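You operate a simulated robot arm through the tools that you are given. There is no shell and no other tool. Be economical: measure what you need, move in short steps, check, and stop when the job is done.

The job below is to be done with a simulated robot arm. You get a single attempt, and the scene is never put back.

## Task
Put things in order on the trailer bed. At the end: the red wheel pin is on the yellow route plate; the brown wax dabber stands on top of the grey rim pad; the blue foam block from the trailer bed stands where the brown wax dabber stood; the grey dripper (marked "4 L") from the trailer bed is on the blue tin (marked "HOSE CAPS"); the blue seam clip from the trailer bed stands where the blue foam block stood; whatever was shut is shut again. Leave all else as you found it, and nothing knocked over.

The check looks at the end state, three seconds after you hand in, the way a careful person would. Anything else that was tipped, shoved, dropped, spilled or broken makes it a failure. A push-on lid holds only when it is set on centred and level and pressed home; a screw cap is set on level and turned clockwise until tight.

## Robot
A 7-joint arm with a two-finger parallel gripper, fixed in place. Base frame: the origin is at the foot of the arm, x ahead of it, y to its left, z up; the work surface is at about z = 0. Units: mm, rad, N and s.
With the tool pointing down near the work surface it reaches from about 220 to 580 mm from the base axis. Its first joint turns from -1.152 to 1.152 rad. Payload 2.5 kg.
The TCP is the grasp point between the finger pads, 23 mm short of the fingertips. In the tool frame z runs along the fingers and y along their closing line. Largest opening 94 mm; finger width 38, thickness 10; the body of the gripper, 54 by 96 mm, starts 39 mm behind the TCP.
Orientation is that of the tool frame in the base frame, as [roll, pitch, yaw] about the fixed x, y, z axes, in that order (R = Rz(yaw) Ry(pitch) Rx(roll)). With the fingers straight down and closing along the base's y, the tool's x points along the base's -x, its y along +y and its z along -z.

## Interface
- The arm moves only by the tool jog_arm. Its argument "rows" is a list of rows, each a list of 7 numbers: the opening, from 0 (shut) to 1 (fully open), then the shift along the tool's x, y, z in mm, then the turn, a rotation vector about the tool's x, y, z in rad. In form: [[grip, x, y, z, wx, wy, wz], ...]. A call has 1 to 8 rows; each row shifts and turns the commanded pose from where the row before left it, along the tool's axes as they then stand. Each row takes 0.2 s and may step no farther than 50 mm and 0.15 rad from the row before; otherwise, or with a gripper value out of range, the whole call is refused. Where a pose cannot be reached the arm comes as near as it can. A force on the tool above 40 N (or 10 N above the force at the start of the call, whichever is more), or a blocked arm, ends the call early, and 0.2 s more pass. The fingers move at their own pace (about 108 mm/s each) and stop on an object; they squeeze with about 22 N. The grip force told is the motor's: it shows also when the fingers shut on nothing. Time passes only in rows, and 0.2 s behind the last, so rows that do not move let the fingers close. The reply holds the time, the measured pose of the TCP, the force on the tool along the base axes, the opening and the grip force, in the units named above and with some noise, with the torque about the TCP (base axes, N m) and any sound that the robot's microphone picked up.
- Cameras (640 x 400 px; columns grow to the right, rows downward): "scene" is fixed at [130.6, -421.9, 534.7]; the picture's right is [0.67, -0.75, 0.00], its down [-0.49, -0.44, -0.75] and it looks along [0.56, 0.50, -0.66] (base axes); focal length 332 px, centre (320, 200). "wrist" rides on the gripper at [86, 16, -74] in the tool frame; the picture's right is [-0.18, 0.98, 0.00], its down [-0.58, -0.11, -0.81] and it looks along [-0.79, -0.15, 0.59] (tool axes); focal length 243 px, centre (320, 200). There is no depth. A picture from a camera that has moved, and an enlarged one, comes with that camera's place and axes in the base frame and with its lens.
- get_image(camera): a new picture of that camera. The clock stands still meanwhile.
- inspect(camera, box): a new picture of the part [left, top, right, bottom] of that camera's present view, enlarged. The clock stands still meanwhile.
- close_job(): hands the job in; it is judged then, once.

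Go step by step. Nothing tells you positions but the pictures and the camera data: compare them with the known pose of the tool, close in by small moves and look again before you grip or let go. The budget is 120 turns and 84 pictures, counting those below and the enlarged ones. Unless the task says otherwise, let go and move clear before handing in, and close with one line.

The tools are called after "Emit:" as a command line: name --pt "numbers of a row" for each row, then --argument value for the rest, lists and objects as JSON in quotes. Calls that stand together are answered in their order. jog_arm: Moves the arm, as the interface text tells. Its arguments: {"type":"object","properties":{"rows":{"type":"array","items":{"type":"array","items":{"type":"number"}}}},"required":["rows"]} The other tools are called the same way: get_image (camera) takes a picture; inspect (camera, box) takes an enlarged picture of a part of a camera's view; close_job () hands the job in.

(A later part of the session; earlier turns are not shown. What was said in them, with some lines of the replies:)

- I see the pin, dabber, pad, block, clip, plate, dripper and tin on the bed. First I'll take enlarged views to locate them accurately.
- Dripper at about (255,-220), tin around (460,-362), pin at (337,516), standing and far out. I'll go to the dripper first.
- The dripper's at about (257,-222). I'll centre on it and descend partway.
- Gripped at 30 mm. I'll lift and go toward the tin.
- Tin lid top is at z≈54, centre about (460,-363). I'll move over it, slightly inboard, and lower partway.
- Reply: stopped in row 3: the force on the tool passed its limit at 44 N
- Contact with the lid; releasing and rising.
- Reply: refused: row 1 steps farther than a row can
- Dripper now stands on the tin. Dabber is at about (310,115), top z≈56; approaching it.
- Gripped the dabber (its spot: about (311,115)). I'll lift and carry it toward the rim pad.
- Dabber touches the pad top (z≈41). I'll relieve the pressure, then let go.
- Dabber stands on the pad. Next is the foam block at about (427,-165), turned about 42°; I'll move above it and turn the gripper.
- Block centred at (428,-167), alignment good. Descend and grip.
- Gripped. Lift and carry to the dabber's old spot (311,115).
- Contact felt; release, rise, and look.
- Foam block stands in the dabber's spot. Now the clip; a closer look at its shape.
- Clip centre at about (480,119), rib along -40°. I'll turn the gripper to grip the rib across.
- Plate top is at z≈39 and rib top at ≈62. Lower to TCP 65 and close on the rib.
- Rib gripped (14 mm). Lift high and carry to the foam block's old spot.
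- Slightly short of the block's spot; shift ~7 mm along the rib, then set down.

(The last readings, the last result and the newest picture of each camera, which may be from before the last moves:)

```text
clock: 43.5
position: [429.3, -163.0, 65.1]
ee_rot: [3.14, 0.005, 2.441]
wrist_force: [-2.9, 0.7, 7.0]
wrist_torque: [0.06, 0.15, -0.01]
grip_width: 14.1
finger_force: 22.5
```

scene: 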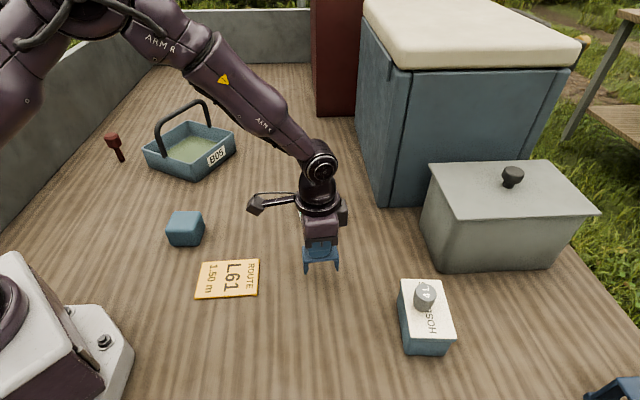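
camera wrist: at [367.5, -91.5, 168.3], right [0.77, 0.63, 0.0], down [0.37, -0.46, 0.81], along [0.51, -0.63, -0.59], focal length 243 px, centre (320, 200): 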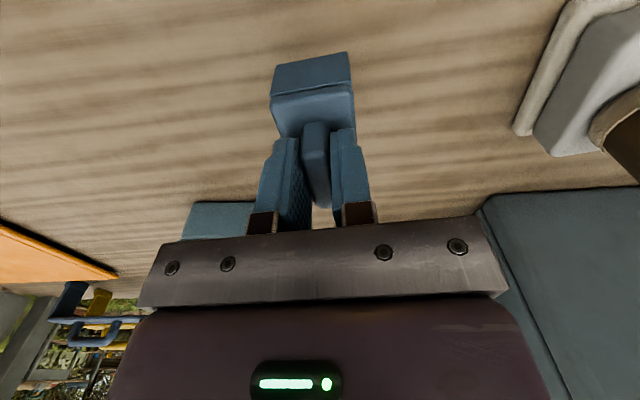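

Contact at 7 N; release and go up.

Emit:
jog_arm --pt "0 0 0 -0.4 0 0 0" --pt "0.4 0 0 0 0 0 0" --pt "0.7 0 0 0 0 0 0" --pt "0.7 0 0 -30 0 0 0" --pt "0.7 0 0 -45 0 0 0" --pt "1 0 0 -45 0 0 -0.14" --pt "1 0 0 0 0 0 -0.14" --pt "1 0 0 0 0 0 -0.14"

Emit:
jog_arm --pt "1 0 0 0 0 0 -0.14" --pt "1 0 0 0 0 0 -0.14" --pt "1 20 45 0 0 0 0" --pt "1 20 45 0 0 0 0" --pt "1 20 45 0 0 0 0" --pt "1 20 45 0 0 0 0"

Emit:
get_image --camera "scene"

Emit:
get_image --camera "wrist"

```text
clock: 45.3
position: [426.8, -161.5, 186.1]
ee_rot: [-3.14, 0.004, 2.864]
wrist_force: [-0.3, 0.4, 0.3]
wrist_torque: [-0.01, -0.02, 0.0]
grip_width: 94.1
finger_force: 0.1
```

```text
clock: 46.7
position: [346.0, 20.2, 184.7]
ee_rot: [-3.14, 0.003, 3.14]
wrist_force: [-0.1, 0.3, -0.4]
wrist_torque: [0.01, 0.02, 0.04]
grip_width: 93.9
finger_force: 0.2
```

```text
42 pictures are left
```

scene: 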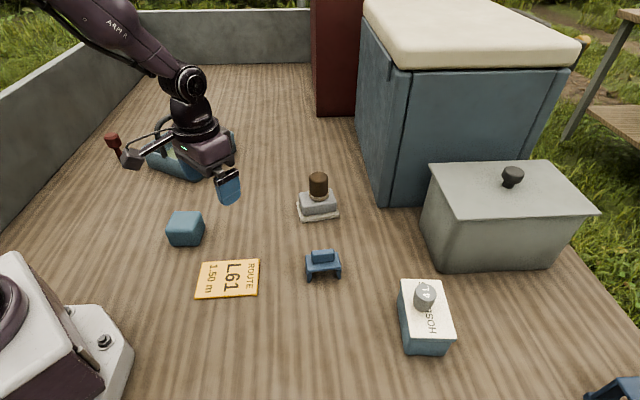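

```text
41 pictures are left
camera wrist: at [259.9, 36.7, 258.5], right [0.19, 0.98, 0.0], down [0.58, -0.11, 0.81], along [0.79, -0.15, -0.59], focal length 243 px, centre (320, 200)
```

wrist: 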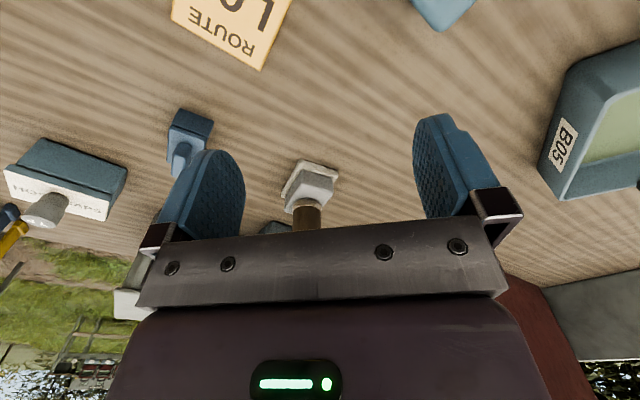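

The clip stands where the foam block was. Now to the pin, far to the left; swing out there high and turn the tool radially.

Emit:
jog_arm --pt "1 10.6 47.7 0 0 0 0" --pt "1 10.6 47.7 0 0 0 0" --pt "1 10.6 47.7 0 0 0 0" --pt "1 10.6 47.7 0 0 0 0" --pt "1 10.6 47.7 0 0 0 0" --pt "1 10.6 47.7 0 0 0 0" --pt "1 10.6 47.7 0 0 0 0" --pt "1 10.6 47.7 0 0 0 0"

Emit:
jog_arm --pt "1 0 0 0 0 0 -0.142" --pt "1 0 0 0 0 0 -0.142" --pt "1 0 0 0 0 0 -0.142" --pt "1 0 0 0 0 0 -0.142" --pt "1 0 0 0 0 0 -0.142" --pt "1 0 0 0 0 0 -0.142" --pt "1 0 0 0 0 0 -0.142" --pt "1 0 0 0 0 0 0"

Emit:
get_image --camera "wrist"

Emit:
get_image --camera "scene"

```text
clock: 48.5
position: [261.5, 402.5, 190.0]
ee_rot: [-3.139, 0.003, 3.141]
wrist_force: [0.2, -0.4, 0.8]
wrist_torque: [0.03, 0.01, 0.0]
grip_width: 93.9
finger_force: 0.1
```

```text
clock: 50.3
position: [262.4, 398.7, 183.3]
ee_rot: [-3.137, 0.0, -2.147]
wrist_force: [-0.6, -0.3, 0.2]
wrist_torque: [-0.05, 0.02, -0.02]
grip_width: 94.1
finger_force: 0.0
```

```text
40 pictures are left
camera wrist: at [202.4, 335.3, 257.4], right [-0.73, 0.69, 0.0], down [0.4, 0.43, 0.81], along [0.56, 0.58, -0.59], focal length 243 px, centre (320, 200)
```

wrist: 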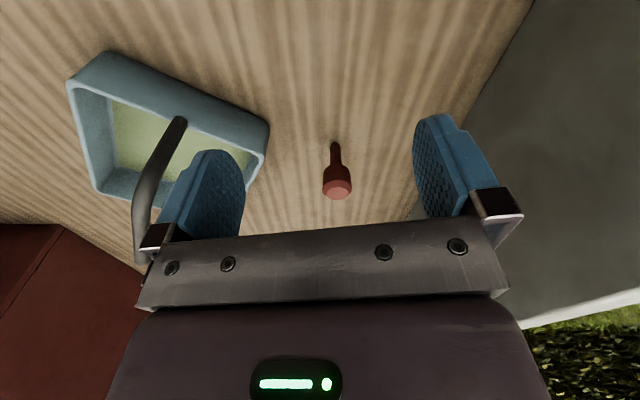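

```text
39 pictures are left
```

scene: 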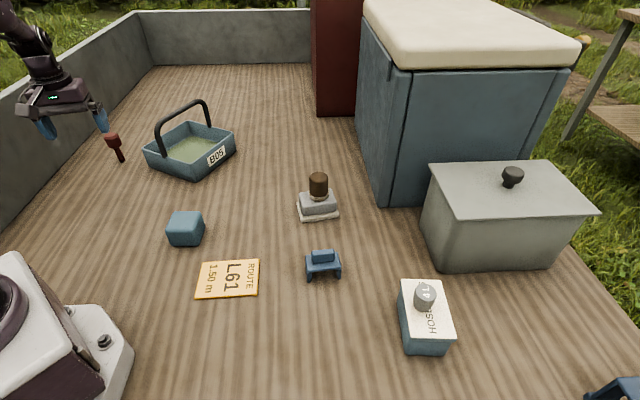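

Pin is at about (341,509), radius 613, so I'll tilt the tool outward ~25° to extend reach, then close in at height.

Emit:
jog_arm --pt "0.7 -35 -6 0 0 0 0" --pt "0.7 -35 0 0 0 0 0" --pt "0.7 0 0 0 0 -0.145 0" --pt "0.7 0 0 0 0 -0.145 0" --pt "0.7 0 0 0 0 -0.146 0" --pt "0.7 0 0 0 0 0 0"

Emit:
get_image --camera "wrist"

```text
clock: 51.7
position: [305.3, 455.0, 184.9]
ee_rot: [-3.136, 0.437, -2.145]
wrist_force: [-0.4, 1.3, 1.0]
wrist_torque: [0.02, 0.01, 0.0]
grip_width: 65.7
finger_force: 0.0
```

```text
38 pictures are left
camera wrist: at [232.1, 371.3, 214.8], right [-0.73, 0.68, 0.07], down [0.19, 0.1, 0.98], along [0.65, 0.73, -0.2], focal length 243 px, centre (320, 200)
```

wrist: 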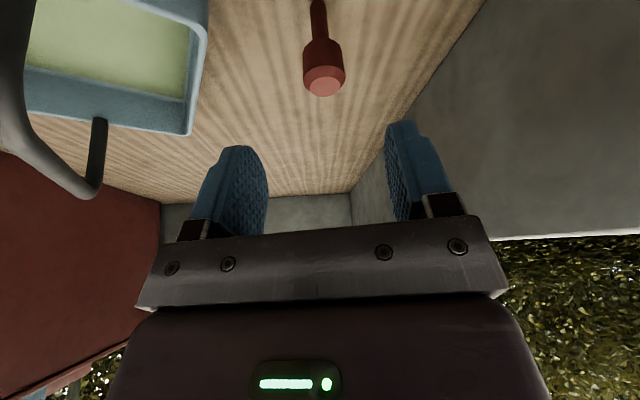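

Emit:
jog_arm --pt "0.7 -12.4 0 44.3 0 0 0" --pt "0.7 -12.4 0 44.3 0 0 0" --pt "0.7 0 0 0 0 0 0" --pt "0.7 0 0 0 0 0 0"

Emit:
get_image --camera "wrist"

Emit:
inspect --camera "scene" --box '[60, 80, 220, 180]'

```text
clock: 52.7
position: [337.7, 503.9, 113.6]
ee_rot: [-3.137, 0.436, -2.144]
wrist_force: [0.0, 0.9, -0.6]
wrist_torque: [-0.01, 0.02, 0.01]
grip_width: 65.9
finger_force: 0.0
```

```text
37 pictures are left
camera wrist: at [265.5, 420.6, 144.7], right [-0.73, 0.68, 0.07], down [0.19, 0.1, 0.98], along [0.65, 0.73, -0.2], focal length 243 px, centre (320, 200)
```

wrist: 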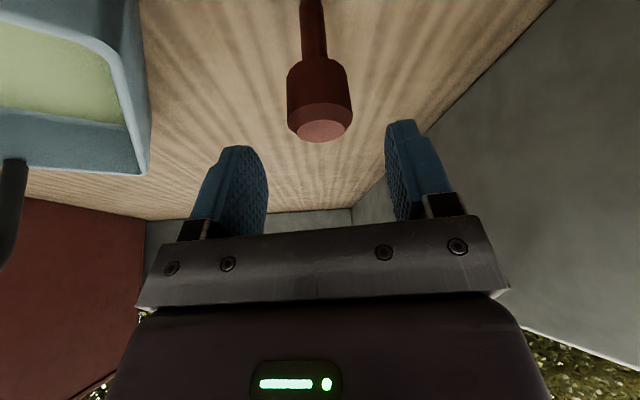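

```text
4.00 times, centred on (140, 130) of scene
camera zoom: at [130.6, -421.9, 534.7], right [0.67, -0.75, 0.0], down [-0.49, -0.44, -0.75], along [0.56, 0.5, -0.66], focal length 1329 px, centre (1040, 480)
```

zoom: 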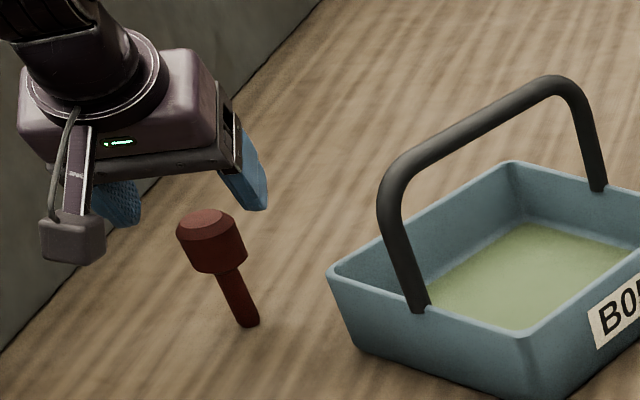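

Emit:
jog_arm --pt "0.7 2 0 20 0 0 0" --pt "0.7 9 0 26 0 0 0" --pt "0.7 0 0 0 0 0 0"

Emit:
get_image --camera "wrist"

Emit:
inspect --camera "scene" --box '[60, 80, 220, 180]'

```text
clock: 53.5
position: [344.9, 511.4, 66.9]
ee_rot: [-3.138, 0.437, -2.145]
wrist_force: [-0.5, -0.1, 1.0]
wrist_torque: [0.0, 0.01, 0.01]
grip_width: 65.7
finger_force: 0.1
```

```text
35 pictures are left
camera wrist: at [271.7, 428.8, 96.6], right [-0.73, 0.68, 0.07], down [0.19, 0.1, 0.98], along [0.65, 0.73, -0.2], focal length 243 px, centre (320, 200)
```

wrist: 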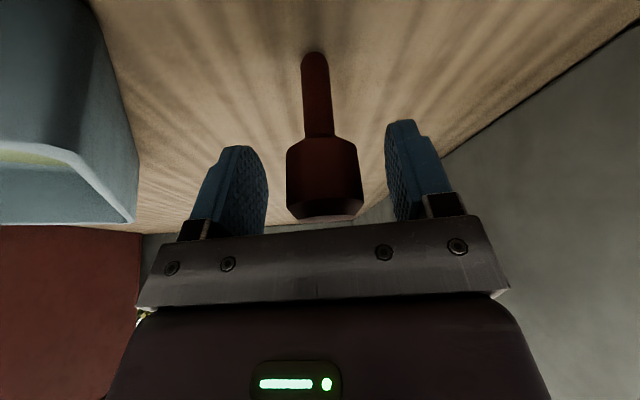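

```text
4.00 times, centred on (140, 130) of scene
camera zoom: at [130.6, -421.9, 534.7], right [0.67, -0.75, 0.0], down [-0.49, -0.44, -0.75], along [0.56, 0.5, -0.66], focal length 1329 px, centre (1040, 480)
```

zoom: 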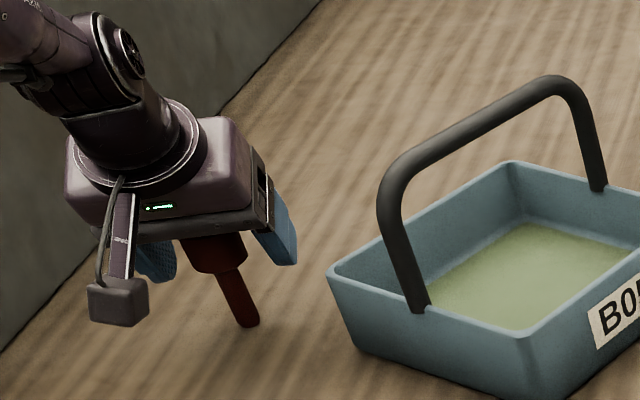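

TCP is level with the head's middle. Close.

Emit:
jog_arm --pt "0.45 0 0 0 0 0 0" --pt "0.3 0 0 0 0 0 0" --pt "0 0 0 0 0 0 0" --pt "0 0 0 0 0 0 0" --pt "0 0 0 0 0 0 0"

Emit:
get_image --camera "wrist"

```text
clock: 54.7
position: [344.3, 511.8, 66.3]
ee_rot: [-3.136, 0.437, -2.145]
wrist_force: [0.2, 0.2, 1.0]
wrist_torque: [0.03, -0.04, -0.02]
grip_width: 34.8
finger_force: 21.7
```

```text
33 pictures are left
camera wrist: at [271.7, 428.7, 96.8], right [-0.73, 0.68, 0.07], down [0.19, 0.1, 0.98], along [0.65, 0.73, -0.2], focal length 243 px, centre (320, 200)
```

wrist: 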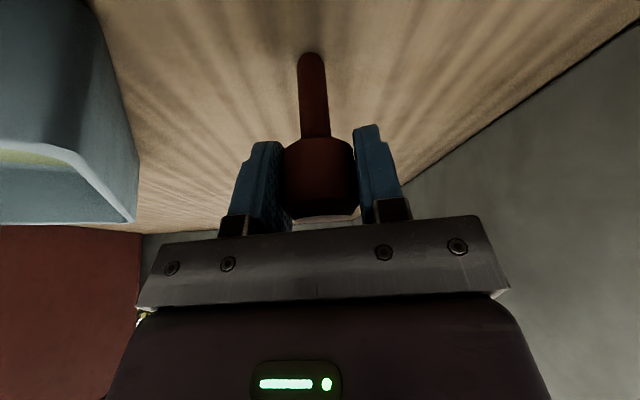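

Pin gripped (35 mm). Lift and retract radially.

Emit:
jog_arm --pt "0 -10 0 -21.7 0 0 0" --pt "0 -20.3 0 -43.5 0 0 0" --pt "0 -20.3 0 -43.5 0 0 0" --pt "0 42.6 0 -19.8 0 0 0" --pt "0 42.6 0 -19.8 0 0 0" --pt "0 42.6 0 -19.8 0 0 0" --pt "0 0 0 0 0 0 0"

Emit:
get_image --camera "wrist"

Emit:
get_image --camera "scene"

```text
clock: 56.3
position: [268.3, 394.9, 186.5]
ee_rot: [-3.137, 0.437, -2.144]
wrist_force: [0.0, -0.6, -2.1]
wrist_torque: [-0.01, 0.02, -0.03]
grip_width: 35.0
finger_force: 22.0
```

```text
32 pictures are left
camera wrist: at [195.0, 311.9, 217.6], right [-0.73, 0.68, 0.07], down [0.19, 0.1, 0.98], along [0.65, 0.73, -0.2], focal length 243 px, centre (320, 200)
```

wrist: 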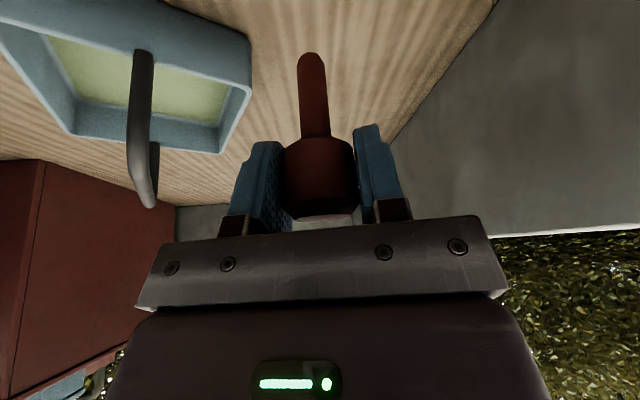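

```text
31 pictures are left
```

scene: 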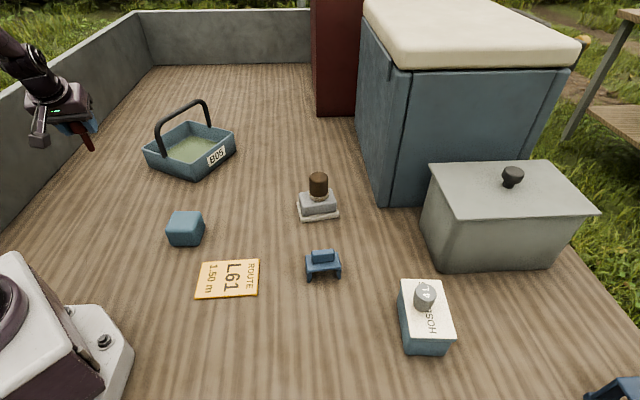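

Pin held without slip. Continue retracting then swing round to the plate.

Emit:
jog_arm --pt "0 42.6 0 -19.8 0 0 0" --pt "0 42.6 0 -19.8 0 0 0" --pt "0 42.6 0 -19.8 0 0 0" --pt "0 0 0 0 0 0 0"

Emit:
jog_arm --pt "0 2.5 -46 -1.2 0.0587 0 0.126" --pt "0 2.5 -46 -1.2 0.0587 0 0.126" --pt "0 2.5 -46 -1.2 0.0587 0 0.126" --pt "0 2.5 -46 -1.2 0.0587 0 0.126" --pt "0 2.5 -46 -1.2 0.0587 0 0.126" --pt "0 2.5 -46 -1.2 0.0587 0 0.126" --pt "0 2.5 -46 -1.2 0.0587 0 0.126" --pt "0 0 0 0 0 0 0"

Emit:
get_image --camera "wrist"

Emit:
get_image --camera "scene"

```text
clock: 57.3
position: [189.5, 277.2, 187.1]
ee_rot: [-3.138, 0.436, -2.144]
wrist_force: [-0.5, -0.9, -1.3]
wrist_torque: [0.0, 0.0, 0.0]
grip_width: 35.1
finger_force: 21.7
```

```text
clock: 59.1
position: [346.3, 4.8, 187.2]
ee_rot: [-3.14, 0.437, -3.119]
wrist_force: [0.9, -0.3, -0.9]
wrist_torque: [-0.02, 0.03, 0.0]
grip_width: 35.0
finger_force: 21.8
```

```text
30 pictures are left
camera wrist: at [236.9, 18.5, 216.7], right [0.15, 0.99, 0.08], down [0.19, -0.1, 0.98], along [0.97, -0.13, -0.2], focal length 243 px, centre (320, 200)
```

wrist: 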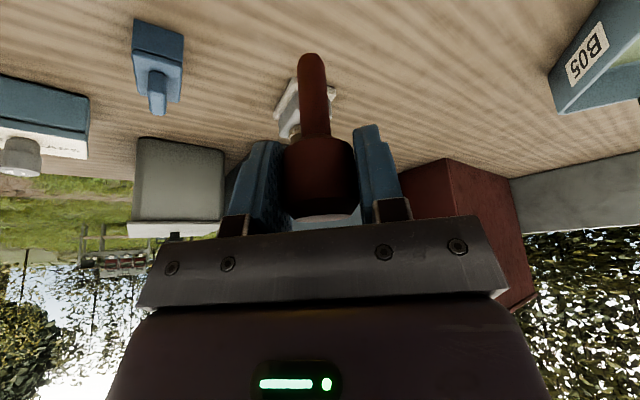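

```text
29 pictures are left
```

scene: 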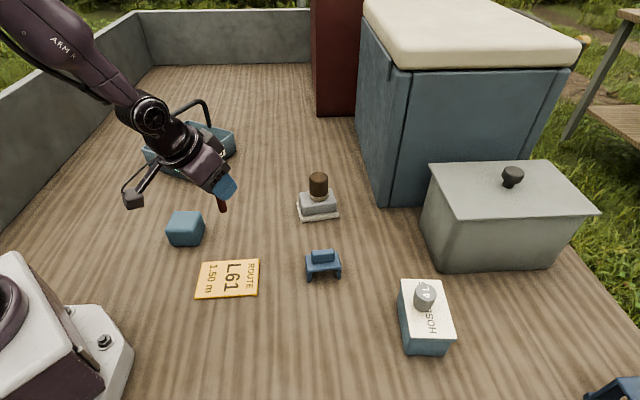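

Plate centre is (299,-37). Move over it and lower to just above.

Emit:
jog_arm --pt "0 22.2 -21 -10.3 0 0 0" --pt "0 22.2 -21 -10.3 0 0 0" --pt "0 0 0 0 0 0 0" --pt "0 14 0 30.2 0 0 0" --pt "0 14 0 30.2 0 0 0" --pt "0 14 0 30.2 0 0 0" --pt "0 0 0 0 0 0 0"

Emit:
get_image --camera "wrist"

Emit:
inspect --camera "scene" --box '[150, 190, 310, 310]'

```text
clock: 60.7
position: [294.0, -36.3, 87.1]
ee_rot: [-3.139, 0.44, -3.118]
wrist_force: [-0.5, 0.5, -1.4]
wrist_torque: [0.01, 0.0, 0.0]
grip_width: 35.2
finger_force: 22.2
```

```text
28 pictures are left
camera wrist: at [183.8, -21.5, 117.8], right [0.15, 0.99, 0.08], down [0.19, -0.1, 0.98], along [0.97, -0.13, -0.2], focal length 243 px, centre (320, 200)
```

wrist: 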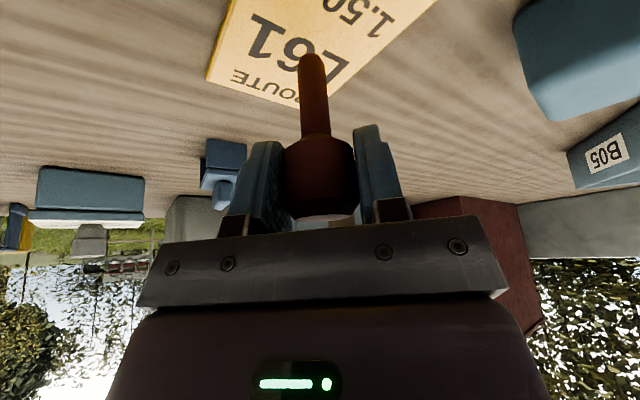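

```text
3.33 times, centred on (230, 250) of scene
camera zoom: at [130.6, -421.9, 534.7], right [0.67, -0.75, 0.0], down [-0.49, -0.44, -0.75], along [0.56, 0.5, -0.66], focal length 1107 px, centre (620, 33)
```

zoom: 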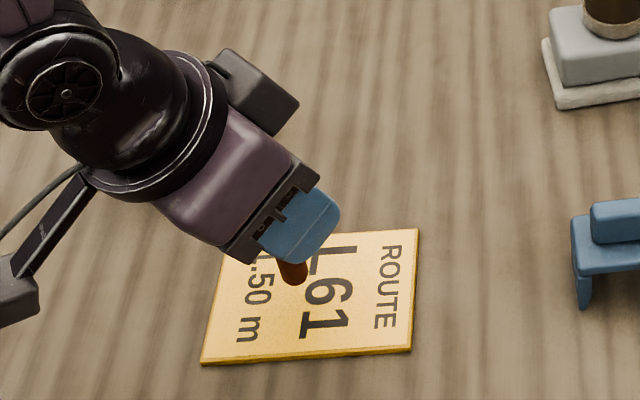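

Emit:
jog_arm --pt "0 0 0 8.5 0 0 0" --pt "0 2.5 0 4.5 0 0 0" --pt "0 0.85 0 1.8 0 0 0" --pt "0 0.4 0 0.9 0 0 0" --pt "0 0.0 0 0 0 0 0"

Emit:
inspect --camera "scene" --box '[190, 220, 270, 310]'

```text
clock: 61.9
position: [299.7, -36.3, 73.5]
ee_rot: [-3.14, 0.439, -3.118]
wrist_force: [-0.7, 0.5, 0.3]
wrist_torque: [0.02, -0.01, -0.01]
grip_width: 34.9
finger_force: 22.3
```

```text
4.44 times, centred on (230, 265) of scene
camera zoom: at [130.6, -421.9, 534.7], right [0.67, -0.75, 0.0], down [-0.49, -0.44, -0.75], along [0.56, 0.5, -0.66], focal length 1476 px, centre (720, -89)
```

zoom: 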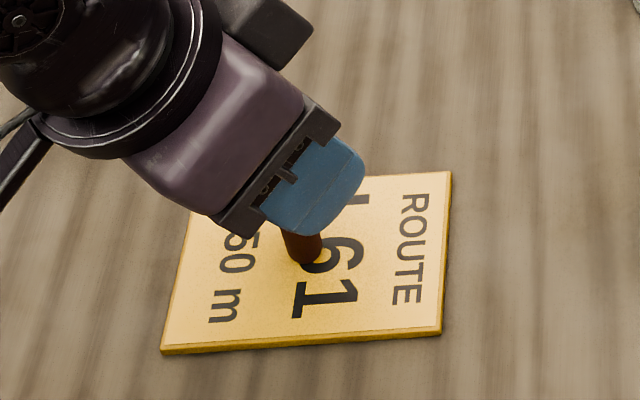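

Emit:
jog_arm --pt "0 0.42 0 0.9 0 0 0" --pt "0 0 0 0 0 0 0"

Emit:
jog_arm --pt "0 0.42 0 0.9 0 0 0" --pt "0 0 0 0 0 0 0"

```text
clock: 62.5
position: [300.1, -36.5, 70.8]
ee_rot: [-3.139, 0.441, -3.119]
wrist_force: [-2.9, 0.0, 10.0]
wrist_torque: [0.06, 0.18, -0.02]
grip_width: 34.9
finger_force: 22.3
```

```text
clock: 63.1
position: [299.9, -36.6, 71.1]
ee_rot: [-3.138, 0.442, -3.12]
wrist_force: [0.8, -1.1, 11.7]
wrist_torque: [0.01, -0.05, -0.03]
grip_width: 34.8
finger_force: 22.1
```

Emit:
jog_arm --pt "0 -0.4 0 -0.9 0 0 0" --pt "0 0 0 0 0 0 0" --pt "0.45 0 0 0 0 0 0" --pt "0.6 0 0 0 0 0 0" --pt "0.7 0 0 0 0 0 0" --pt "0.7 0 0 0 0 0 0"

Emit:
get_image --camera "wrist"

```text
clock: 64.5
position: [299.1, -35.6, 72.6]
ee_rot: [-3.14, 0.441, -3.118]
wrist_force: [0.0, 0.0, -0.9]
wrist_torque: [-0.01, 0.0, 0.03]
grip_width: 66.0
finger_force: 0.0
```

```text
25 pictures are left
camera wrist: at [189.2, -21.4, 101.7], right [0.15, 0.99, 0.08], down [0.19, -0.1, 0.98], along [0.97, -0.13, -0.2], focal length 243 px, centre (320, 200)
```

wrist: 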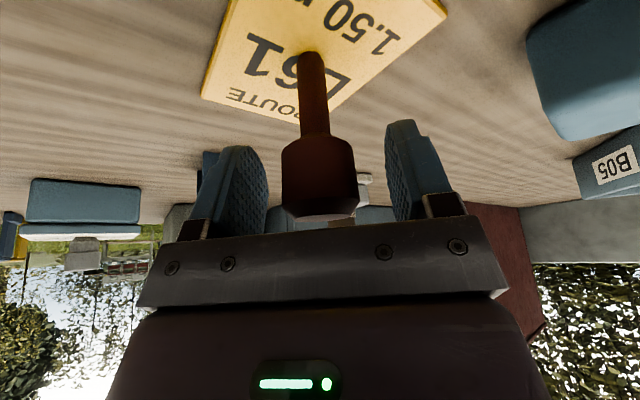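

Pin stands free on the plate. Rise vertically, straighten the tool and check.

Emit:
jog_arm --pt "0.7 -12.7 0 -27.2 0 0 0" --pt "0.7 -19 0 -40 0 0 0" --pt "0.7 -19 0 -40 0 0 0" --pt "0.7 0 0 0 0 0.145 0" --pt "0.7 0 0 0 0 0.145 0" --pt "0.7 0 0 0 0 0.145 0" --pt "0.7 -10 45 0 0 0 0" --pt "0.7 -10 45 0 0 0 0"

Emit:
jog_arm --pt "0.7 -15 45 0 0 0 0" --pt "0.7 0 45 -20 0 0 0" --pt "0.7 0 45 -20 0 0 0" --pt "0.7 0 0 0 0 0 0"

Emit:
get_image --camera "scene"

Emit:
inspect --camera "scene" --box '[160, 160, 460, 370]'

```text
clock: 66.3
position: [322.7, 53.1, 188.7]
ee_rot: [-3.141, 0.005, -3.12]
wrist_force: [0.1, -1.3, -0.6]
wrist_torque: [0.01, 0.01, 0.0]
grip_width: 65.8
finger_force: 0.0
```

```text
clock: 67.3
position: [330.7, 190.3, 228.5]
ee_rot: [-3.141, 0.004, -3.119]
wrist_force: [0.8, -0.9, 0.3]
wrist_torque: [0.02, -0.01, 0.0]
grip_width: 65.6
finger_force: 0.0
```

```text
24 pictures are left
```

scene: 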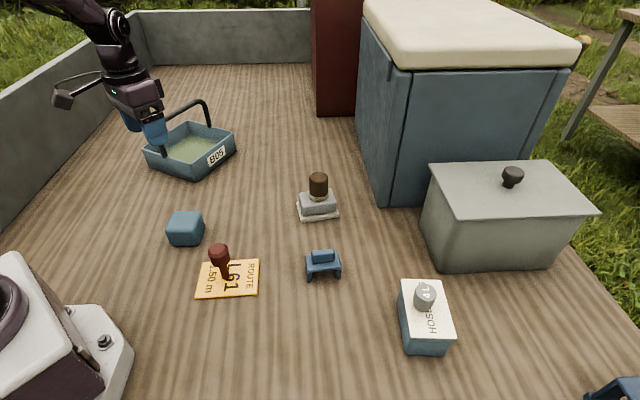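

```text
1.90 times, centred on (310, 265) of scene
camera zoom: at [130.6, -421.9, 534.7], right [0.67, -0.75, 0.0], down [-0.49, -0.44, -0.75], along [0.56, 0.5, -0.66], focal length 633 px, centre (339, 76)
```

zoom: 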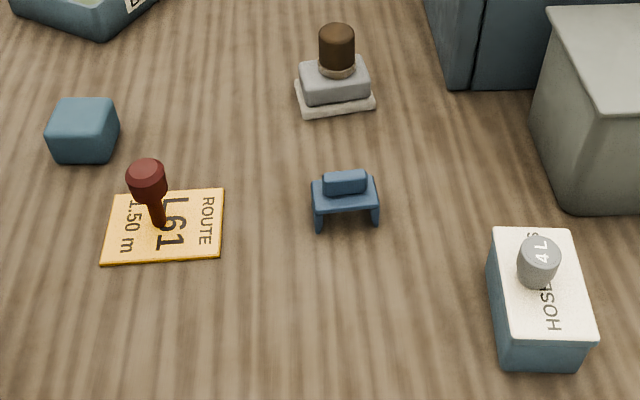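

All placed. I'll compare the tin with its original view, since it had a hard contact.

Emit:
inspect --camera "scene" --box '[240, 240, 480, 390]'

```text
2.67 times, centred on (360, 315) of scene
camera zoom: at [130.6, -421.9, 534.7], right [0.67, -0.75, 0.0], down [-0.49, -0.44, -0.75], along [0.56, 0.5, -0.66], focal length 886 px, centre (213, -107)
```

zoom: 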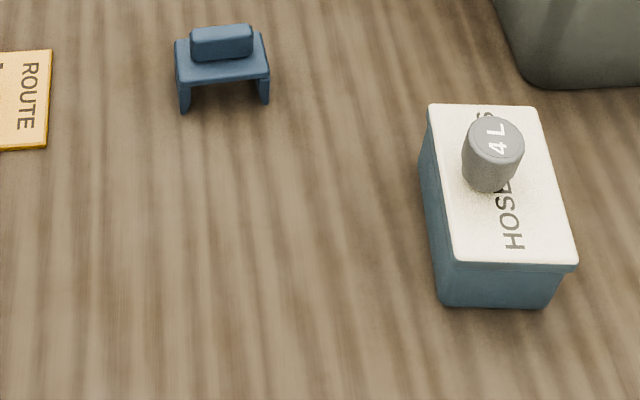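

Everything stands where it should; the tin moved only about 3 mm under the contact and its lid is level. Handing in.

Emit:
close_job

```text
The job is handed in.
```

The job is handed in: all five items are in their places and upright, and nothing was opened. The one side effect is that the tin slid about 3 mm when the dripper touched down; its lid still looks level.
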